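You operate a simulated robot arm through the tools that you are given. There is no shell and no other tool. Be economical: measure what you need, move in short steps, check, and stop when the job is done.

You run a simulated robot arm. Do the job below in one go: nothing can be reset, and whatever is moved stays where it is left.

## Task
Stack the numbered wheel labelled "1" from the top of the plywood bench on top of the numbered wheel that says "2".
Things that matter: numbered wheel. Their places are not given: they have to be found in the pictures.

The check looks at the end state, three seconds after you hand in, the way a careful person would. Anything else that was tipped, shoved, dropped, spilled or broken makes it a failure.

## Robot
A 6-joint arm with a two-finger parallel gripper, fixed in place. Base frame: the origin is at the foot of the arm, x ahead of it, y to its left, z up; the work surface is at about z = 0. Lengths are in mm, angles in degrees, forces in N, time in s.
With the tool pointing down near the work surface it reaches from about 180 to 460 mm from the base axis. Its first joint turns from -70.0 to 70.0 degrees. Payload 1.9 kg.
Tool frame: the origin (TCP) lies between the finger pads and is the grasp point; the fingertips stand 23 mm ahead of it; z points along the fingers, y is the line along which they close. The gripper opens to 94 mm. The fingers are 38 mm wide and 10 mm thick; the gripper's body (54 by 96 mm) begins 39 mm behind the TCP.
Orientation is told as [roll, pitch, yaw] about the base's x, y, z axes, in that order, counted from this pose: with the fingers straight down and closing along the base's y, the tool's x points along the base's -x, its y along +y and its z along -z.

## Interface
- The arm moves only by the tool move_arm. Its argument "rows" is one flat list of numbers, 7 for each row, row after row: the finger opening in mm, from 0 to 94, then the shift along the tool's x, y, z in mm, then the turn, a rotation vector about the tool's x, y, z in degrees. In form: [gripper, dx, dy, dz, rx, ry, rz, gripper, dx, dy, dz, rx, ry, rz, ...]. A call has 1 to 10 rows; each row shifts and turns the commanded pose from where the row before left it, along the tool's axes as they then stand. Each row takes 0.2 s and may step no farther than 50 mm and 8.6 degrees from the row before; otherwise, or with a gripper value out of range, the whole call is refused. A pose out of reach is approached as far as the arm can. The call stops where the force on the tool passes 40 N (or 10 N more than at its start, if that is more) or the arm is blocked; 0.2 s more then pass. Each finger travels about 108 mm/s and halts on what it meets, pressing with about 29 N; the grip force reading is that of the motor and also rises with nothing between the fingers. The clock runs only during rows and for 0.2 s after the last one: add rows that do not move to give the fingers time. It gives the time, the measured TCP pose, the force on the tool (base axes), the opening and the grip force at its end, in the units of the frame above (readings bear some noise), and new pictures: "show" is both (left out), scene, wrist or none.
- Cameras (640 x 400 px; columns grow to the right, rows downward): "scene" is fixed at [58.1, 308.7, 432.5]; the picture's right is [-0.78, -0.62, 0.00], its down [-0.29, 0.37, -0.88] and it looks along [0.55, -0.69, -0.47] (base axes); focal length 343 px, centre (320, 200). "wrist" rides on the gripper at [-39, 0, -44] in the tool frame; the picture's right is [0.00, -1.00, 0.00], its down [0.97, 0.00, -0.24] and it looks along [0.24, 0.00, 0.97] (tool axes); focal length 218 px, centre (320, 200).
- pixel_to_xyz(camera, pixels): for up to 12 pixels [column, row] of the newest picture of that camera ("zoom" is the newest enlarged one), the place [x, y, z] in the base frame of the surface seen there, good to about 2 mm. It takes no simulated time.
- close_up(camera, box): a new picture of the part [left, top, right, bottom] of that camera's present view, enlarged. It takes no simulated time.
- sign_off(): hands the job in; it is judged then, once.

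Go step by step. Measure first, check grasps and placings, and put right what went wrong. The budget is 60 turns and 120 pictures, counting those below and the enlarged ones. Unless the task says otherwise, let go and move clear before handing in, and close with one line.

The tools are called after "Call:" by a JSON object that holds its "fn" and its "kwargs". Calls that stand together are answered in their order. move_arm: Moves the arm, as the interface text tells. Its arguments: {"type":"object","properties":{"rows":{"type":"array","items":{"type":"number"}},"show":{"type":"string","enum":["both","scene","wrist","none"]}},"required":["rows"]} The other tools are called the same way: pixel_to_xyz (camera, pixels) gives the place of the surface under pixels of a picture; close_up (camera, box) takes an enlarged picture of a part of a camera's view; sign_off () hands the job in.

At the start:

```text
time: 0.0
ee_pos: [222.7, -191.3, 236.2]
ee_rot: [0.0, 0.0, -0.1]
ft_force: [-0.5, -0.3, 0.1]
grip_width: 94.1
finger_force: 0.0
```

scene: 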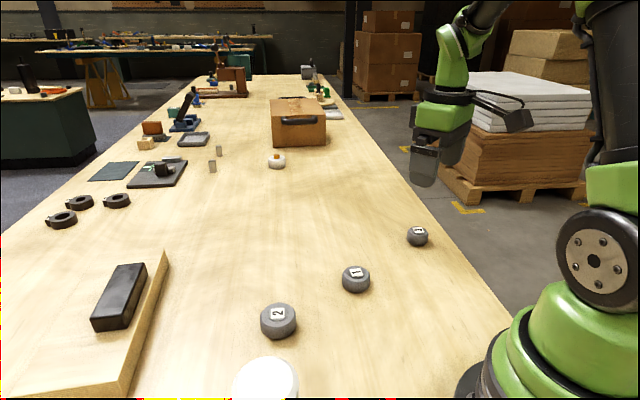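
wrist: 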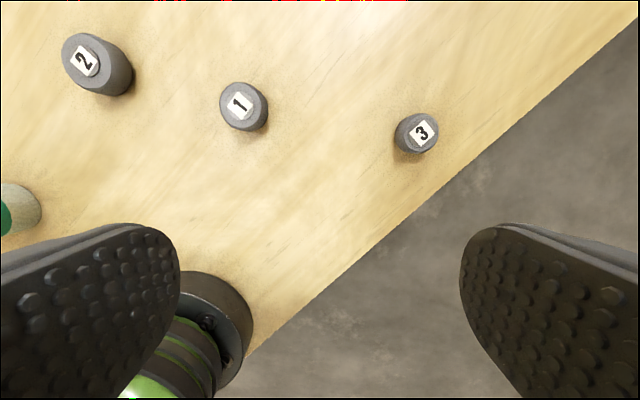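

The scene shows wheel "2" near (278,320), "1" near (356,279) and "3" near (417,236). I'll measure their tops and enlarge the view.

Call:
{"fn": "close_up", "kwargs": {"camera": "scene", "box": [240, 210, 440, 350]}}

Call:
{"fn": "pixel_to_xyz", "kwargs": {"camera": "wrist", "pixels": [[85, 62], [240, 105], [421, 132], [65, 40], [105, 80], [223, 105], [258, 108], [238, 85], [240, 125], [200, 150]]}}

Call:
{"fn": "pixel_to_xyz", "kwargs": {"camera": "scene", "pixels": [[278, 313], [356, 272], [345, 272], [367, 272], [355, 288], [330, 310], [278, 330], [264, 314], [292, 314], [418, 231]]}}

```text
2.86 times, centred on (340, 280) of scene
```

zoom: 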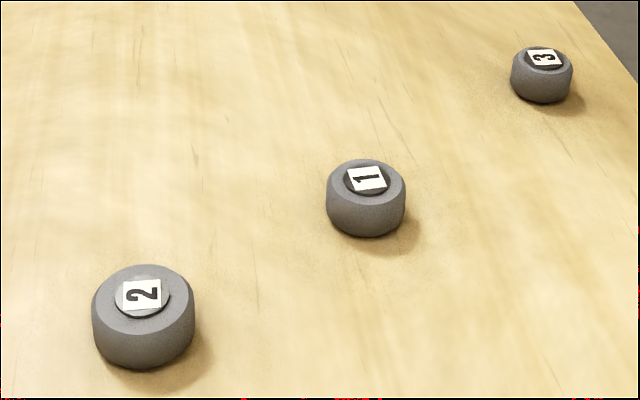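

```text
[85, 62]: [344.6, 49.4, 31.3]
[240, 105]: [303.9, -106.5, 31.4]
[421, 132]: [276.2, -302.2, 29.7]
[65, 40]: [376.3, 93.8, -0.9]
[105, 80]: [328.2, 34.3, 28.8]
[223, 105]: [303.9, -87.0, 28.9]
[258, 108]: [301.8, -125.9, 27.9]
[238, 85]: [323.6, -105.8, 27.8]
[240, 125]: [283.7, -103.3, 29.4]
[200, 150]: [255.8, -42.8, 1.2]
```

```text
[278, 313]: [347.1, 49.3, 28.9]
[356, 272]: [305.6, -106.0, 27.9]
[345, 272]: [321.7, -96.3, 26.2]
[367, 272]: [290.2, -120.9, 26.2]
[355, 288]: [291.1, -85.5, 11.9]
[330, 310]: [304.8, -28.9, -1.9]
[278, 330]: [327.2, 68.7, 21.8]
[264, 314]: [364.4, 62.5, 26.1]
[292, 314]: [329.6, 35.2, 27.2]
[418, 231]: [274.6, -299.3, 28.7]
```

Wheel "1" is centred near (304,-106) with its top at z≈30 and is about 42 mm wide. Wheel "2" is near (345.5,49). I'll move above "1" and check.

Call:
{"fn": "move_arm", "kwargs": {"rows": [94, -27.1, 28.4, 0, 0, 0, 0, 94, -27.1, 28.4, 0, 0, 0, 0, 94, -27.1, 28.5, 0, 0, 0, 0, 94, 0, 0, 45, 0, 0, 0, 94, 0, 0, 45, 0, 0, 0, 94, 0, 0, 30, 0, 0, 0, 94, 0, 0, 0, 0, 0, 0]}}

```text
time: 1.6
ee_pos: [304.0, -103.3, 115.5]
ee_rot: [0.0, 0.0, 0.0]
ft_force: [0.4, -1.0, -0.4]
grip_width: 94.0
finger_force: 0.1
```

scene: 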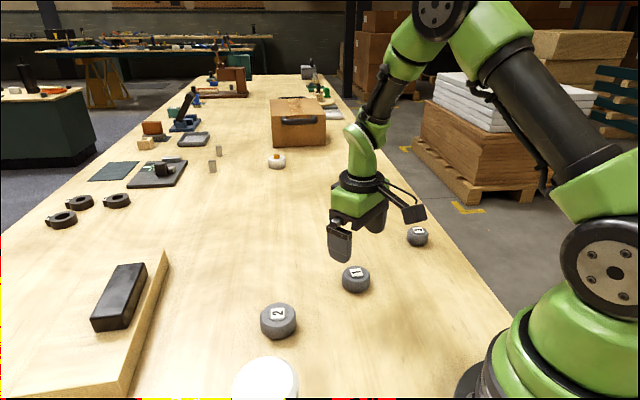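
wrist: 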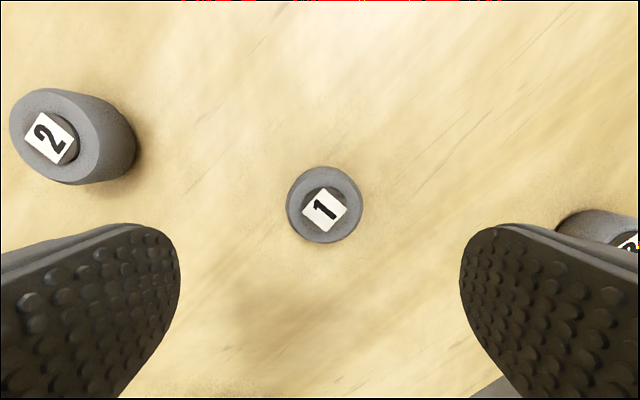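

Wheel "1" sits at (324,205) in the wrist view, between the fingers. I'll measure its edges from here for an exact centre.

Call:
{"fn": "pixel_to_xyz", "kwargs": {"camera": "wrist", "pixels": [[325, 209], [291, 205], [357, 205], [325, 174], [325, 237], [50, 138], [16, 132], [84, 142], [52, 94], [62, 178]]}}

Call:
{"fn": "move_arm", "kwargs": {"rows": [94, 0, 0, 0, 0, 0, 0], "show": "none"}}

```text
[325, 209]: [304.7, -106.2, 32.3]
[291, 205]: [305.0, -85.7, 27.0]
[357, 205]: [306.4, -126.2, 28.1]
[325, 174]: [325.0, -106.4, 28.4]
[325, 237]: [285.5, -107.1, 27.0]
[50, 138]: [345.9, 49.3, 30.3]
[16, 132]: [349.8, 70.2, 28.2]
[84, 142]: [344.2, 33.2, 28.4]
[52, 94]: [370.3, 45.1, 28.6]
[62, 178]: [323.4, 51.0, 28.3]
```

```text
time: 2.0
ee_pos: [302.9, -103.5, 115.5]
ee_rot: [-0.1, 0.0, 0.0]
ft_force: [-0.4, -0.5, 0.1]
grip_width: 93.8
finger_force: 0.0
```

The centre of "1" is (305,-106.3), while the TCP reads (303.4,-103.4). I'll correct that offset, descend to z≈27.5 and close.

Call:
{"fn": "move_arm", "kwargs": {"rows": [94, -1.7, -2.8, 0, 0, 0, 0, 94, 0, 0, 40, 0, 0, 0, 94, 0, 0, 30, 0, 0, 0, 94, 0, 0, 18, 0, 0, 0, 94, 0, 0, 0, 0, 0, 0]}}

```text
time: 3.2
ee_pos: [304.0, -107.6, 26.2]
ee_rot: [-0.1, 0.0, -0.1]
ft_force: [-0.6, -0.1, -0.3]
grip_width: 93.9
finger_force: 0.1
```

scene: 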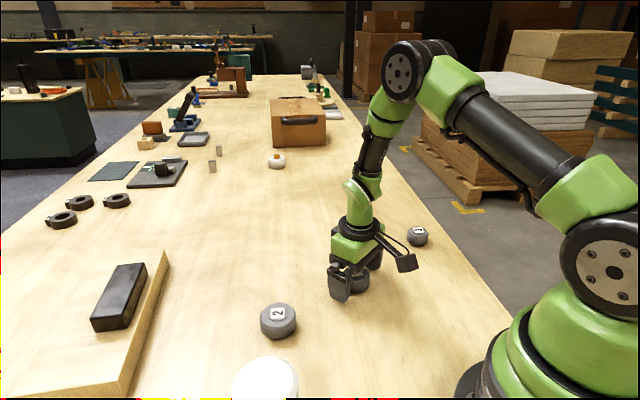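
wrist: 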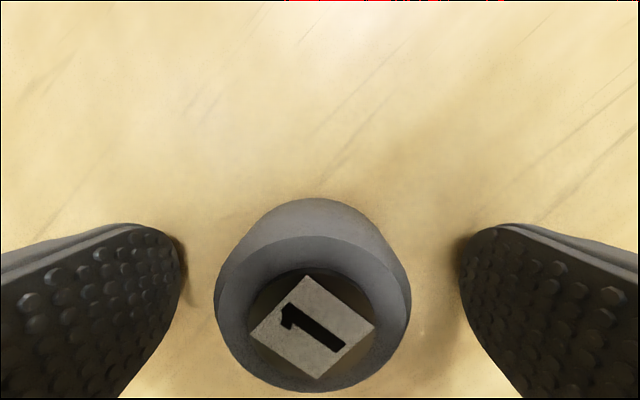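

The wheel sits centred between the pads, with its top around (312,315). I'll close on it.

Call:
{"fn": "move_arm", "kwargs": {"rows": [34, 0, 0, 0, 0, 0, 0, 34, 0, 0, 0, 0, 0, 0, 34, 0, 0, 0, 0, 0, 0], "show": "wrist"}}

```text
time: 4.0
ee_pos: [305.4, -107.8, 26.8]
ee_rot: [-0.1, 0.0, 0.0]
ft_force: [-0.1, -0.4, -0.7]
grip_width: 49.0
finger_force: 29.0
```

wrist: 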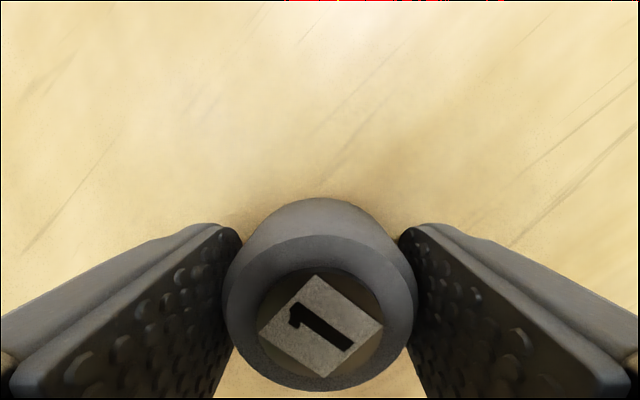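

It is gripped at 49 mm with 29 N. I'll lift 80 mm and look.

Call:
{"fn": "move_arm", "kwargs": {"rows": [34, 0, 0, -15, 0, 0, 0, 34, 0, 0, -30, 0, 0, 0, 34, 0, 0, -35, 0, 0, 0, 34, 0, 0, 0, 0, 0, 0]}}

```text
time: 5.0
ee_pos: [305.1, -105.7, 109.9]
ee_rot: [-0.1, 0.1, 0.0]
ft_force: [0.1, 1.0, -0.2]
grip_width: 33.7
finger_force: 0.0
```

scene: 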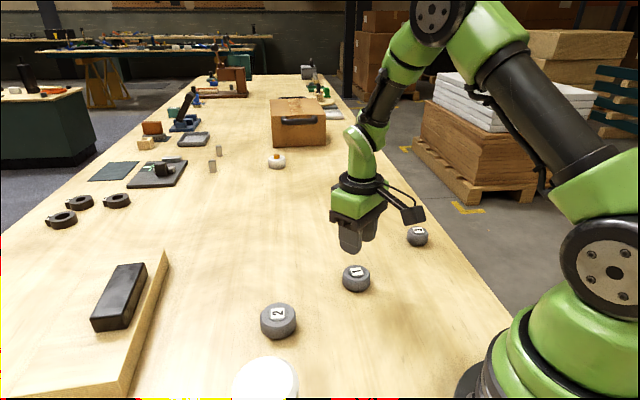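
wrist: 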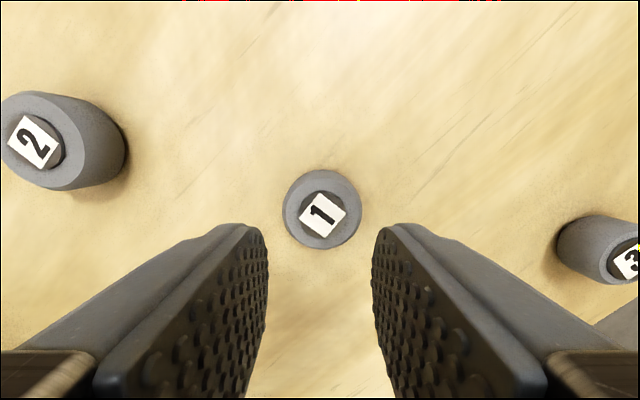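

The fingers came up empty (33.7 mm), and "1" is still on the bench at (321,209), so it slipped. I'll inspect its shape up close and check whether it moved.

Call:
{"fn": "close_up", "kwargs": {"camera": "scene", "box": [328, 260, 384, 295]}}

Call:
{"fn": "close_up", "kwargs": {"camera": "wrist", "box": [264, 160, 376, 260]}}

Call:
{"fn": "pixel_to_xyz", "kwargs": {"camera": "wrist", "pixels": [[322, 213], [288, 208], [356, 208], [322, 178], [322, 241]]}}

Call:
{"fn": "pixel_to_xyz", "kwargs": {"camera": "scene", "pixels": [[356, 277], [356, 280], [356, 283], [356, 286], [356, 289], [356, 292], [343, 280], [369, 280]]}}

```text
11.43 times, centred on (356, 278) of scene
```

zoom: 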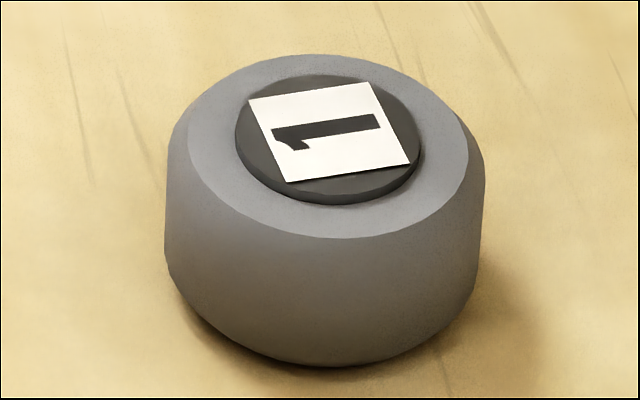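

```text
4.00 times, centred on (320, 210) of wrist
```

zoom: 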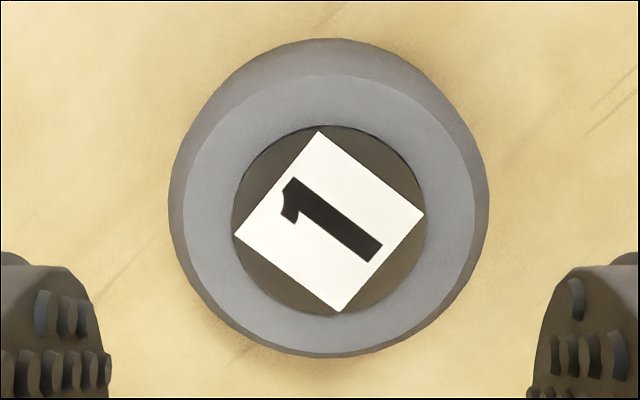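

```text
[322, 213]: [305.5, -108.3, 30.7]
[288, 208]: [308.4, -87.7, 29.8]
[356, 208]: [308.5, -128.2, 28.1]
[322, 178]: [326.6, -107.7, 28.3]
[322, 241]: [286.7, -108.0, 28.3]
```

```text
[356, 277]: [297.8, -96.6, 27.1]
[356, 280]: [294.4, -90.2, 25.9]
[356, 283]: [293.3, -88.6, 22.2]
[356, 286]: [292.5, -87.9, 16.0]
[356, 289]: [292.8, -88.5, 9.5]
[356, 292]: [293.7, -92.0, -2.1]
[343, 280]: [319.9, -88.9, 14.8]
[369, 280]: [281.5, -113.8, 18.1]
```

"1" has shifted only slightly, to (306.5,-108), and is unharmed. It is a barrel, widest (49 mm) at about z=15, so I'll grip slightly lower with full closing and lift slowly.

Call:
{"fn": "move_arm", "kwargs": {"rows": [94, -1.4, -1.8, 0, 0, 0, 0, 94, 0, 0, 0, 0, 0, 0, 94, 0, 0, 40, 0, 0, 0, 94, 0, 0, 30, 0, 0, 0, 94, 0, 0, 14.5, 0, 0, 0, 94, 0, 0, 0, 0, 0, 0, 0, 0, 0, 0, 0, 0, 0, 0, 0, 0, 0, 0, 0, 0, 0, 0, 0, 0, 0, 0, 0, 0, 0, 0, 0, 0, 0, 0]}}

```text
time: 7.2
ee_pos: [307.0, -111.4, 25.0]
ee_rot: [-0.2, -0.1, 0.0]
ft_force: [0.4, -0.2, 1.0]
grip_width: 49.1
finger_force: 29.3
```

scene: 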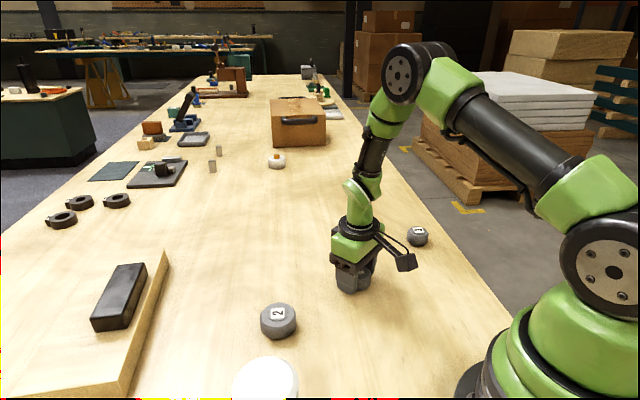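
wrist: 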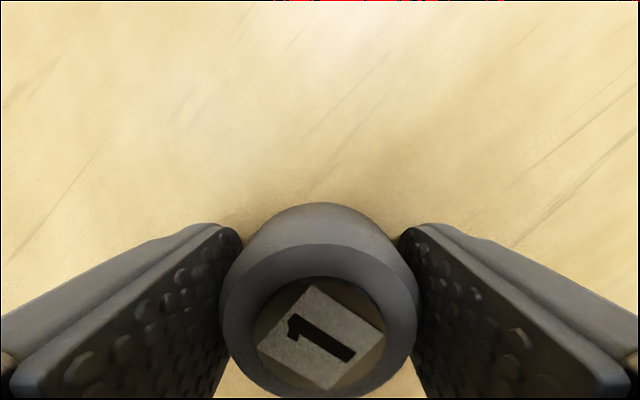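

Gripped at 49.1 mm again, 29 N. I'll lift gently in 2–4 mm steps and watch the weight and opening.

Call:
{"fn": "move_arm", "kwargs": {"rows": [0, 0, 0, -1, 0, 0, 0, 0, 0, 0, -2, 0, 0, 0, 0, 0, 0, -2, 0, 0, 0, 0, 0, 0, -2, 0, 0, 0, 0, 0, 0, -2, 0, 0, 0, 0, 0, 0, 0, 0, 0, 0]}}

```text
time: 8.6
ee_pos: [308.0, -111.1, 33.3]
ee_rot: [-0.1, -0.1, 0.0]
ft_force: [-0.3, 0.5, -1.1]
grip_width: 48.8
finger_force: 28.8
```

scene: 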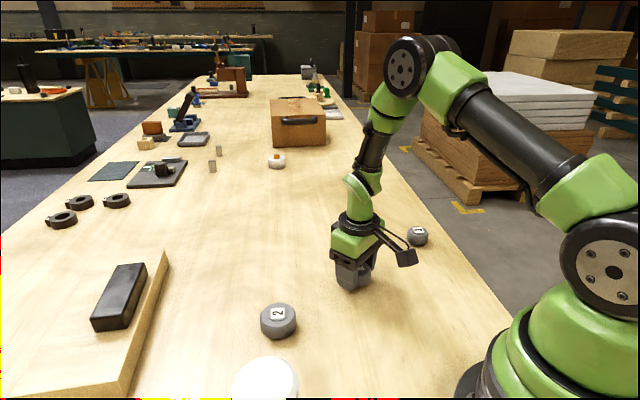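
wrist: 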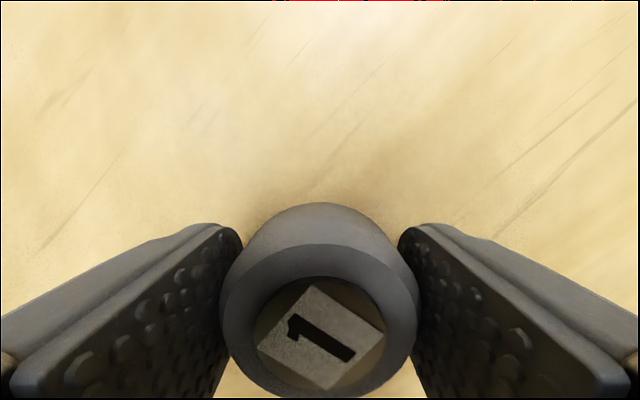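

The wheel keeps its place in the wrist view while 8 mm up, so it is rising with the fingers. I'll continue gently.

Call:
{"fn": "move_arm", "kwargs": {"rows": [0, 0, 0, -3, 0, 0, 0, 0, 0, 0, -5, 0, 0, 0, 0, 0, 0, -6, 0, 0, 0, 0, 0, 0, -7, 0, 0, 0, 0, 0, 0, -7, 0, 0, 0, 0, 0, 0, -7, 0, 0, 0, 0, 0, 0, -7, 0, 0, 0, 0, 0, 0, -5, 0, 0, 0, 0, 0, 0, -3, 0, 0, 0]}}

```text
time: 10.6
ee_pos: [307.3, -112.0, 83.3]
ee_rot: [0.0, 0.1, 0.0]
ft_force: [-0.2, -0.2, -0.4]
grip_width: 48.9
finger_force: 28.9
```

scene: 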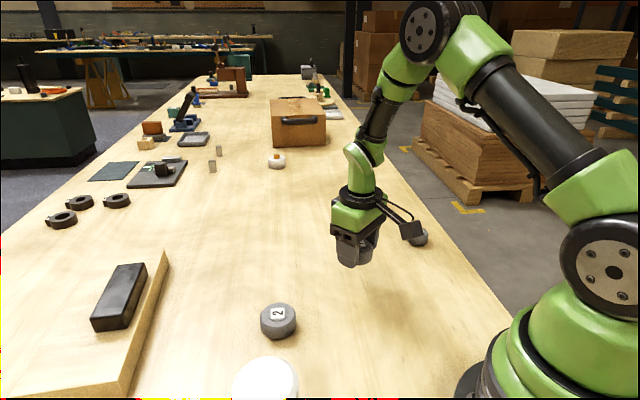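
wrist: 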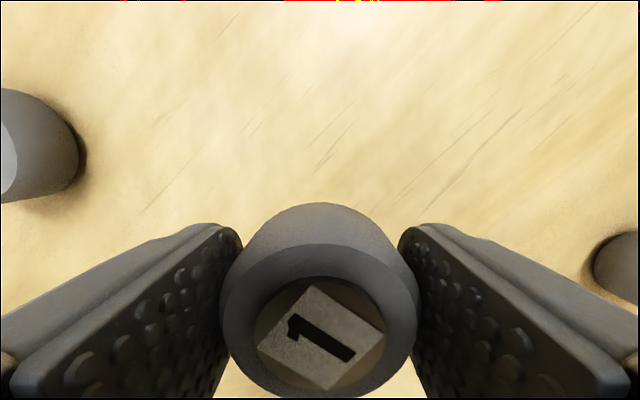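

Held firmly at 48.9 mm. I'll measure the held wheel's centre against the TCP and wheel "2"'s outline in the scene before travelling.

Call:
{"fn": "pixel_to_xyz", "kwargs": {"camera": "wrist", "pixels": [[320, 250], [320, 392], [230, 315], [408, 315], [320, 330]]}}

Call:
{"fn": "close_up", "kwargs": {"camera": "scene", "box": [246, 300, 310, 340]}}

```text
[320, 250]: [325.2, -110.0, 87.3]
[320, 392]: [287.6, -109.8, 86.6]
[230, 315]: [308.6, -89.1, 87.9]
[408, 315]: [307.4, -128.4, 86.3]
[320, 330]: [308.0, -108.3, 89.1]
```

```text
10.00 times, centred on (278, 320) of scene
```

zoom: 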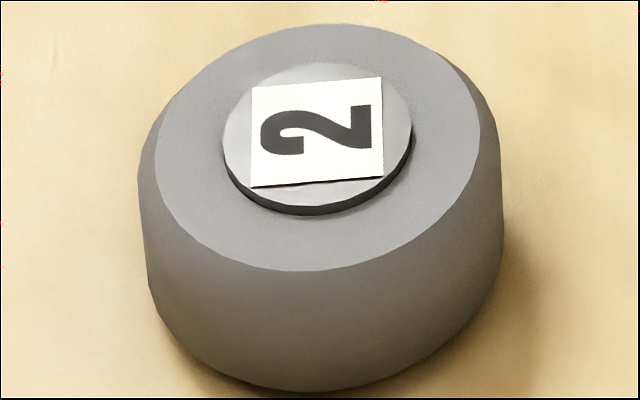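

The held wheel's centre is about (307,-109.3). Now I'll measure the rim and hub of "2" in the zoom.

Call:
{"fn": "pixel_to_xyz", "kwargs": {"camera": "zoom", "pixels": [[165, 150], [472, 145], [318, 32], [318, 262], [317, 132], [228, 130], [405, 130], [318, 70], [318, 195]]}}

```text
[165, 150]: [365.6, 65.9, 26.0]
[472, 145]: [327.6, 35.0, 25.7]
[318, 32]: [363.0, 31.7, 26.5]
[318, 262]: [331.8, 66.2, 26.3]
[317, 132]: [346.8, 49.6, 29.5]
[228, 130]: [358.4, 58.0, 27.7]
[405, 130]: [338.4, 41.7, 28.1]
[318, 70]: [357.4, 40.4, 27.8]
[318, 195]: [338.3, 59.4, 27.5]
```

The centre of "2" is about (346.8,49.6), so the shift needed is +39.7 in x and +158.9 in y. I'll travel smoothly at this height.

Call:
{"fn": "move_arm", "kwargs": {"rows": [0, -1.6, 6.4, 0, 0, 0, 0, 0, -3.2, 12.7, 0, 0, 0, 0, 0, -4.8, 19.1, 0, 0, 0, 0, 0, -5.5, 22.2, 0, 0, 0, 0, 0, -5.5, 22.2, 0, 0, 0, 0, 0, -5.5, 22.2, 0, 0, 0, 0, 0, -4.8, 19.1, 0, 0, 0, 0, 0, -4.0, 15.9, 0, 0, 0, 0, 0, -3.2, 12.7, 0, 0, 0, 0, 0, -1.6, 6.4, 0, 0, 0, 0]}}

```text
time: 12.8
ee_pos: [347.6, 48.9, 83.7]
ee_rot: [-0.2, 0.0, 0.0]
ft_force: [0.7, -0.5, -1.0]
grip_width: 48.8
finger_force: 29.2
```

scene: 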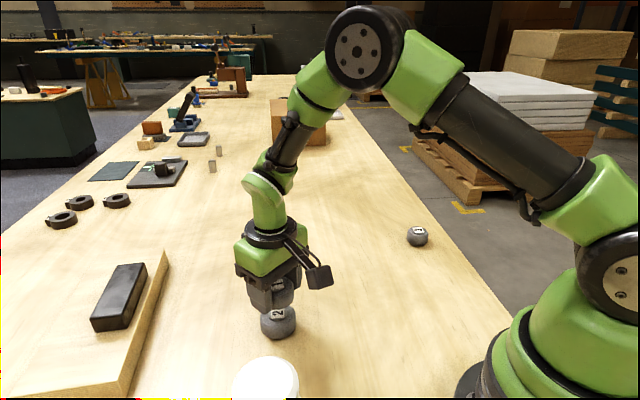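
wrist: 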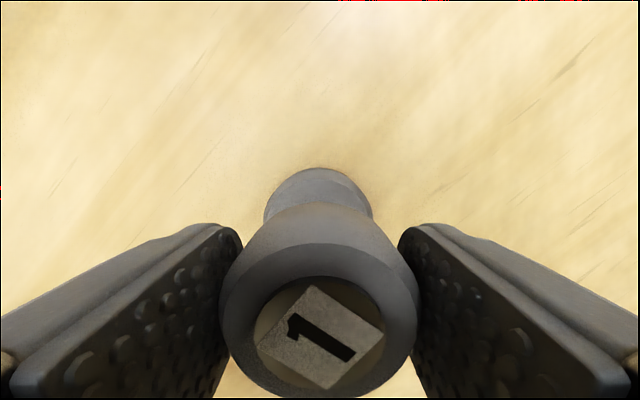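

Wheel "1" hangs right over "2". I'll measure the held wheel's rim again for alignment.

Call:
{"fn": "pixel_to_xyz", "kwargs": {"camera": "wrist", "pixels": [[320, 250], [320, 392], [230, 315], [408, 315], [320, 330], [275, 205], [365, 205], [320, 180]]}}

Call:
{"fn": "close_up", "kwargs": {"camera": "scene", "box": [230, 260, 326, 345]}}

```text
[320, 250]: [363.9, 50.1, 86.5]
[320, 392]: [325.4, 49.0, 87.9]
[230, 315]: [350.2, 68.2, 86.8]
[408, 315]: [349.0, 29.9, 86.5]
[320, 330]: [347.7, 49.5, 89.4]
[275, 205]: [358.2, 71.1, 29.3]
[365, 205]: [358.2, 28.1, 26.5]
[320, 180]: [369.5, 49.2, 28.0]
```

```text
4.71 times, centred on (278, 302) of scene
```

zoom: 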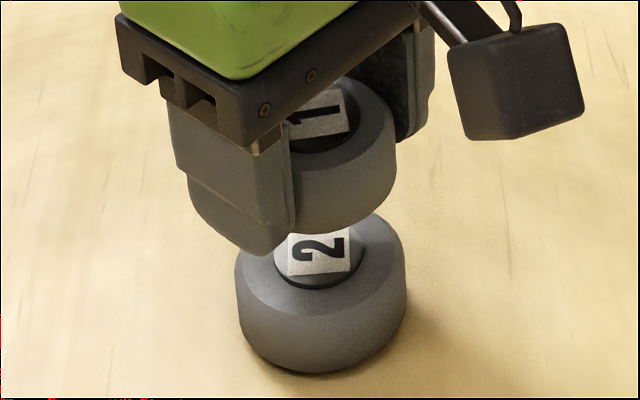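

Alignment is within about 2 mm. I'll nudge 1 mm in +x, then lower 25 mm, leaving about 4 mm to contact.

Call:
{"fn": "move_arm", "kwargs": {"rows": [0, -1.2, 0.3, 0, 0, 0, 0, 0, 0, 0, 4, 0, 0, 0, 0, 0, 0, 6, 0, 0, 0, 0, 0, 0, 6, 0, 0, 0, 0, 0, 0, 5, 0, 0, 0, 0, 0, 0, 4, 0, 0, 0, 0, 0, 0, 0, 0, 0, 0]}}

Call:
{"fn": "close_up", "kwargs": {"camera": "scene", "box": [230, 260, 326, 345]}}

```text
time: 14.4
ee_pos: [348.3, 48.2, 57.0]
ee_rot: [0.0, 0.0, 0.0]
ft_force: [-0.7, -0.5, -0.2]
grip_width: 48.9
finger_force: 29.1
```

scene: 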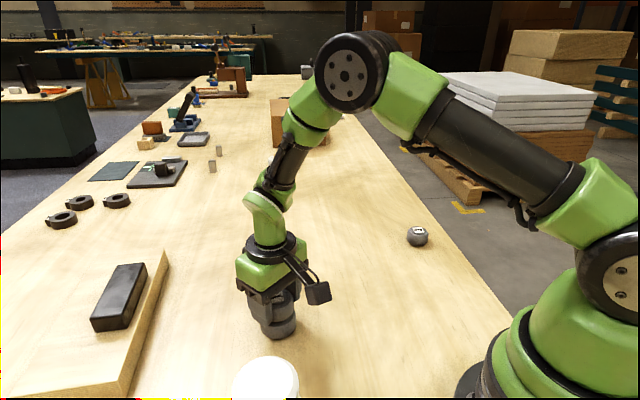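
wrist: 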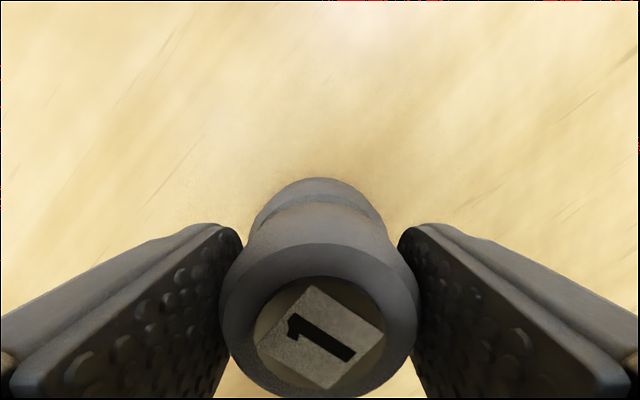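

```text
4.71 times, centred on (278, 302) of scene
```

zoom: 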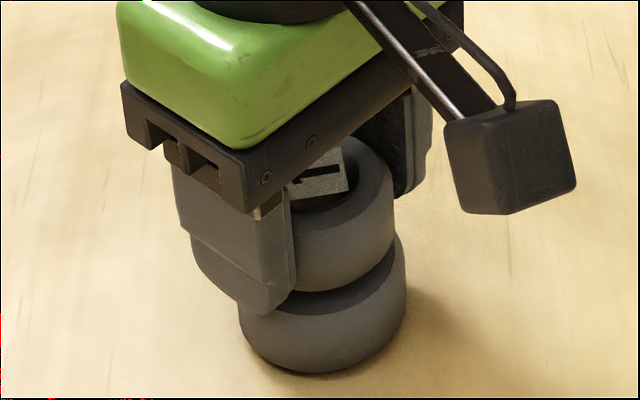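

No contact yet, with the TCP at 57. I'll inch down 2 mm and read the force.

Call:
{"fn": "move_arm", "kwargs": {"rows": [0, 0, 0, 1, 0, 0, 0, 0, 0, 0, 1, 0, 0, 0, 0, 0, 0, 0, 0, 0, 0], "show": "none"}}

```text
time: 15.2
ee_pos: [348.9, 48.3, 56.1]
ee_rot: [-0.1, -0.1, 0.0]
ft_force: [-0.3, 0.8, -0.6]
grip_width: 49.0
finger_force: 28.7
```

Call:
{"fn": "move_arm", "kwargs": {"rows": [0, 0, 0, 1, 0, 0, 0, 0, 0, 0, 0, 0, 0, 0], "show": "none"}}

```text
time: 15.8
ee_pos: [348.7, 48.1, 54.7]
ee_rot: [-0.1, 0.0, 0.0]
ft_force: [0.3, 0.2, -0.7]
grip_width: 49.1
finger_force: 29.3
```

Still no contact force at 54.7, so I'll keep inching down.

Call:
{"fn": "move_arm", "kwargs": {"rows": [0, 0, 0, 1, 0, 0, 0, 0, 0, 0, 0, 0, 0, 0], "show": "wrist"}}

Call:
{"fn": "close_up", "kwargs": {"camera": "scene", "box": [250, 290, 310, 345]}}

```text
time: 16.4
ee_pos: [349.8, 49.0, 55.8]
ee_rot: [0.0, -0.3, 0.0]
ft_force: [-4.2, 3.3, 26.6]
grip_width: 49.1
finger_force: 28.9
```

wrist: 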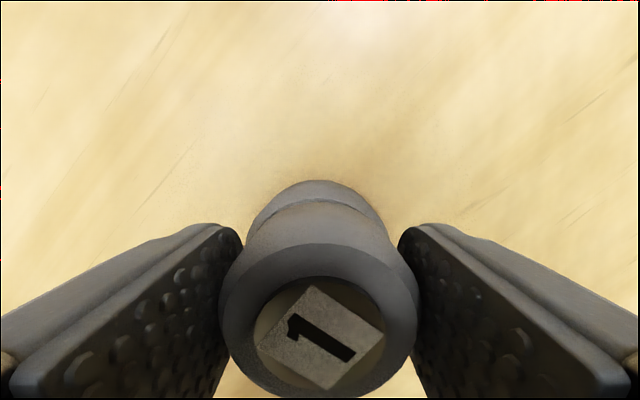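

```text
7.27 times, centred on (280, 318) of scene
```

zoom: 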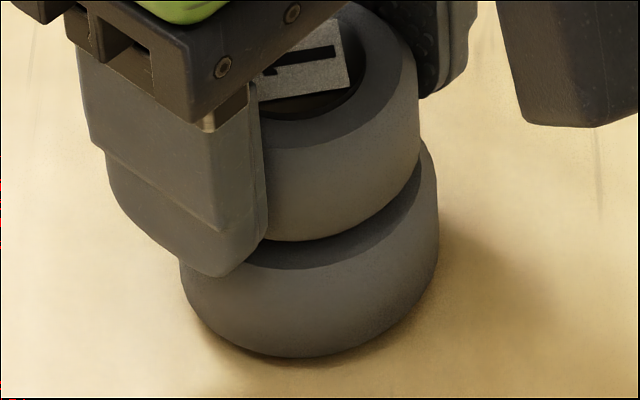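

Contact is made at about 27 N. Before letting go I'll verify the centring of the upper wheel.

Call:
{"fn": "pixel_to_xyz", "kwargs": {"camera": "wrist", "pixels": [[320, 250], [320, 392], [230, 315], [408, 315], [320, 184], [260, 215], [378, 215]]}}

```text
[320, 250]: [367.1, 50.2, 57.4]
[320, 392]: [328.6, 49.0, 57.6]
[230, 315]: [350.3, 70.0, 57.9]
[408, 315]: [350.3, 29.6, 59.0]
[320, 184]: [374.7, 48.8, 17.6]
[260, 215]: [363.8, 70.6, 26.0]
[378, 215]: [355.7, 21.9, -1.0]
```

The upper centre is at (347.8,49.7), within about 1 mm of "2". I'll ease the press off by 1 mm, then open to 70 mm gradually.

Call:
{"fn": "move_arm", "kwargs": {"rows": [0, 0, 0, -1, 0, 0, 0, 0, 0, 0, 0, 0, 0, 0], "show": "none"}}

```text
time: 17.0
ee_pos: [349.5, 48.8, 54.6]
ee_rot: [0.0, -0.2, 0.0]
ft_force: [4.2, 1.6, 10.2]
grip_width: 49.0
finger_force: 28.9
```

Call:
{"fn": "move_arm", "kwargs": {"rows": [52, 0, 0, 0, 0, 0, 0, 58, 0, 0, 0, 0, 0, 0, 70, 0, 0, 0, 0, 0, 0, 70, 0, 0, 0, 0, 0, 0]}}

```text
time: 18.0
ee_pos: [348.5, 48.1, 54.1]
ee_rot: [-0.1, 0.0, 0.0]
ft_force: [0.3, 0.2, 0.8]
grip_width: 70.2
finger_force: 0.0
```

scene: 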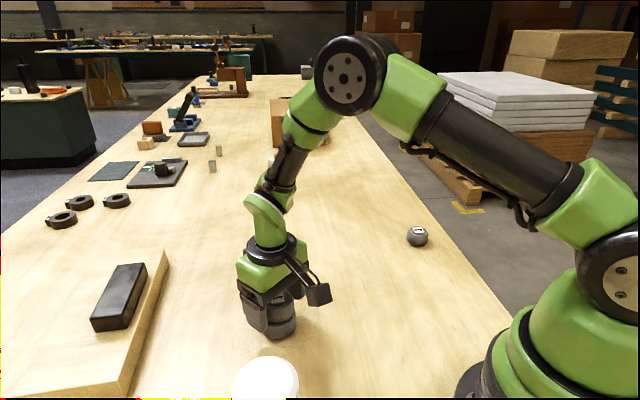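
wrist: 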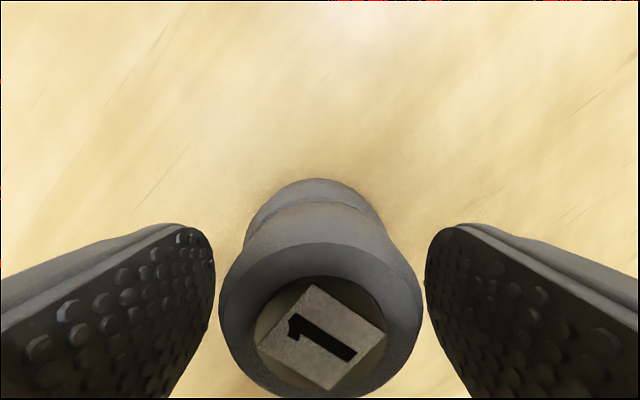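

The wheel stays in place with the fingers clear on both sides. I'll rise straight up and then check.

Call:
{"fn": "move_arm", "kwargs": {"rows": [70, 0, 0, -10, 0, 0, 0, 70, 0, 0, -25, 0, 0, 0, 70, 0, 0, -35, 0, 0, 0, 70, 0, 0, -40, 0, 0, 0, 70, 25, -30, -10, 0, 0, 0, 70, 25, -35, 0, 0, 0, 0, 70, 20, -35, 0, 0, 0, 0, 70, 0, 0, 0, 0, 0, 0]}}

Call:
{"fn": "close_up", "kwargs": {"camera": "scene", "box": [230, 260, 326, 345]}}

```text
time: 19.8
ee_pos: [279.2, -54.3, 173.7]
ee_rot: [-0.1, 0.0, 0.0]
ft_force: [0.7, 0.2, -0.3]
grip_width: 69.8
finger_force: 0.1
```

scene: 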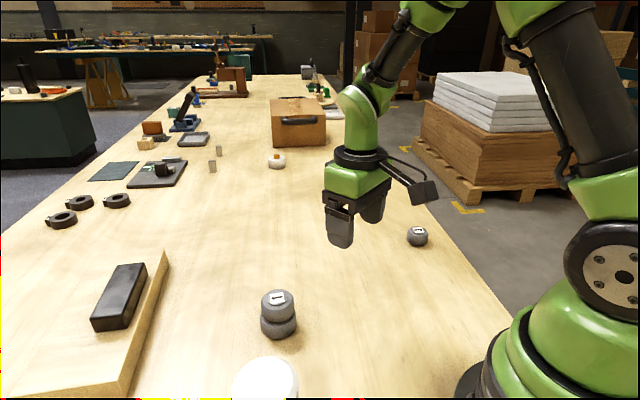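
wrist: 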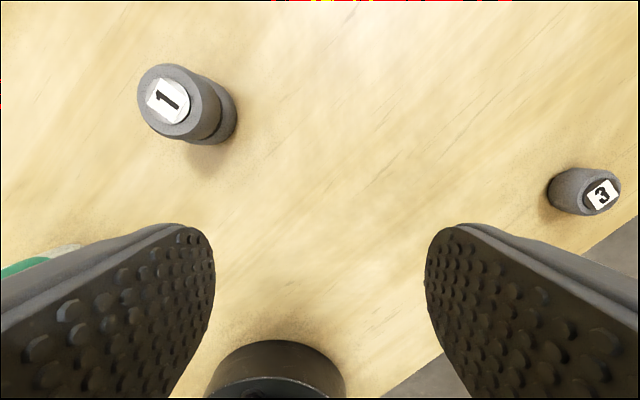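

```text
4.71 times, centred on (278, 302) of scene
```

zoom: 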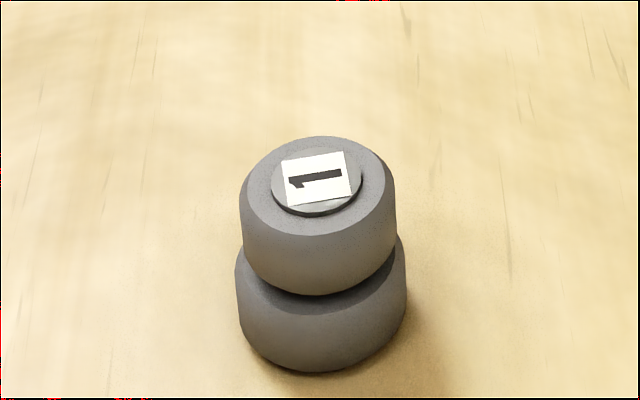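

"1" sits level and centred on "2" at scene (278,310), "3" and everything else look unmoved, and the gripper is open and clear. I'm handing in.

Call:
{"fn": "sign_off", "kwargs": {}}

```text
The job is handed in.
```

Wheel "1" is stacked on top of wheel "2", upright and centred to within about 1 mm; the first grasp slipped and moved "1" about 2 mm on the bench, but the second held, and nothing else was disturbed.
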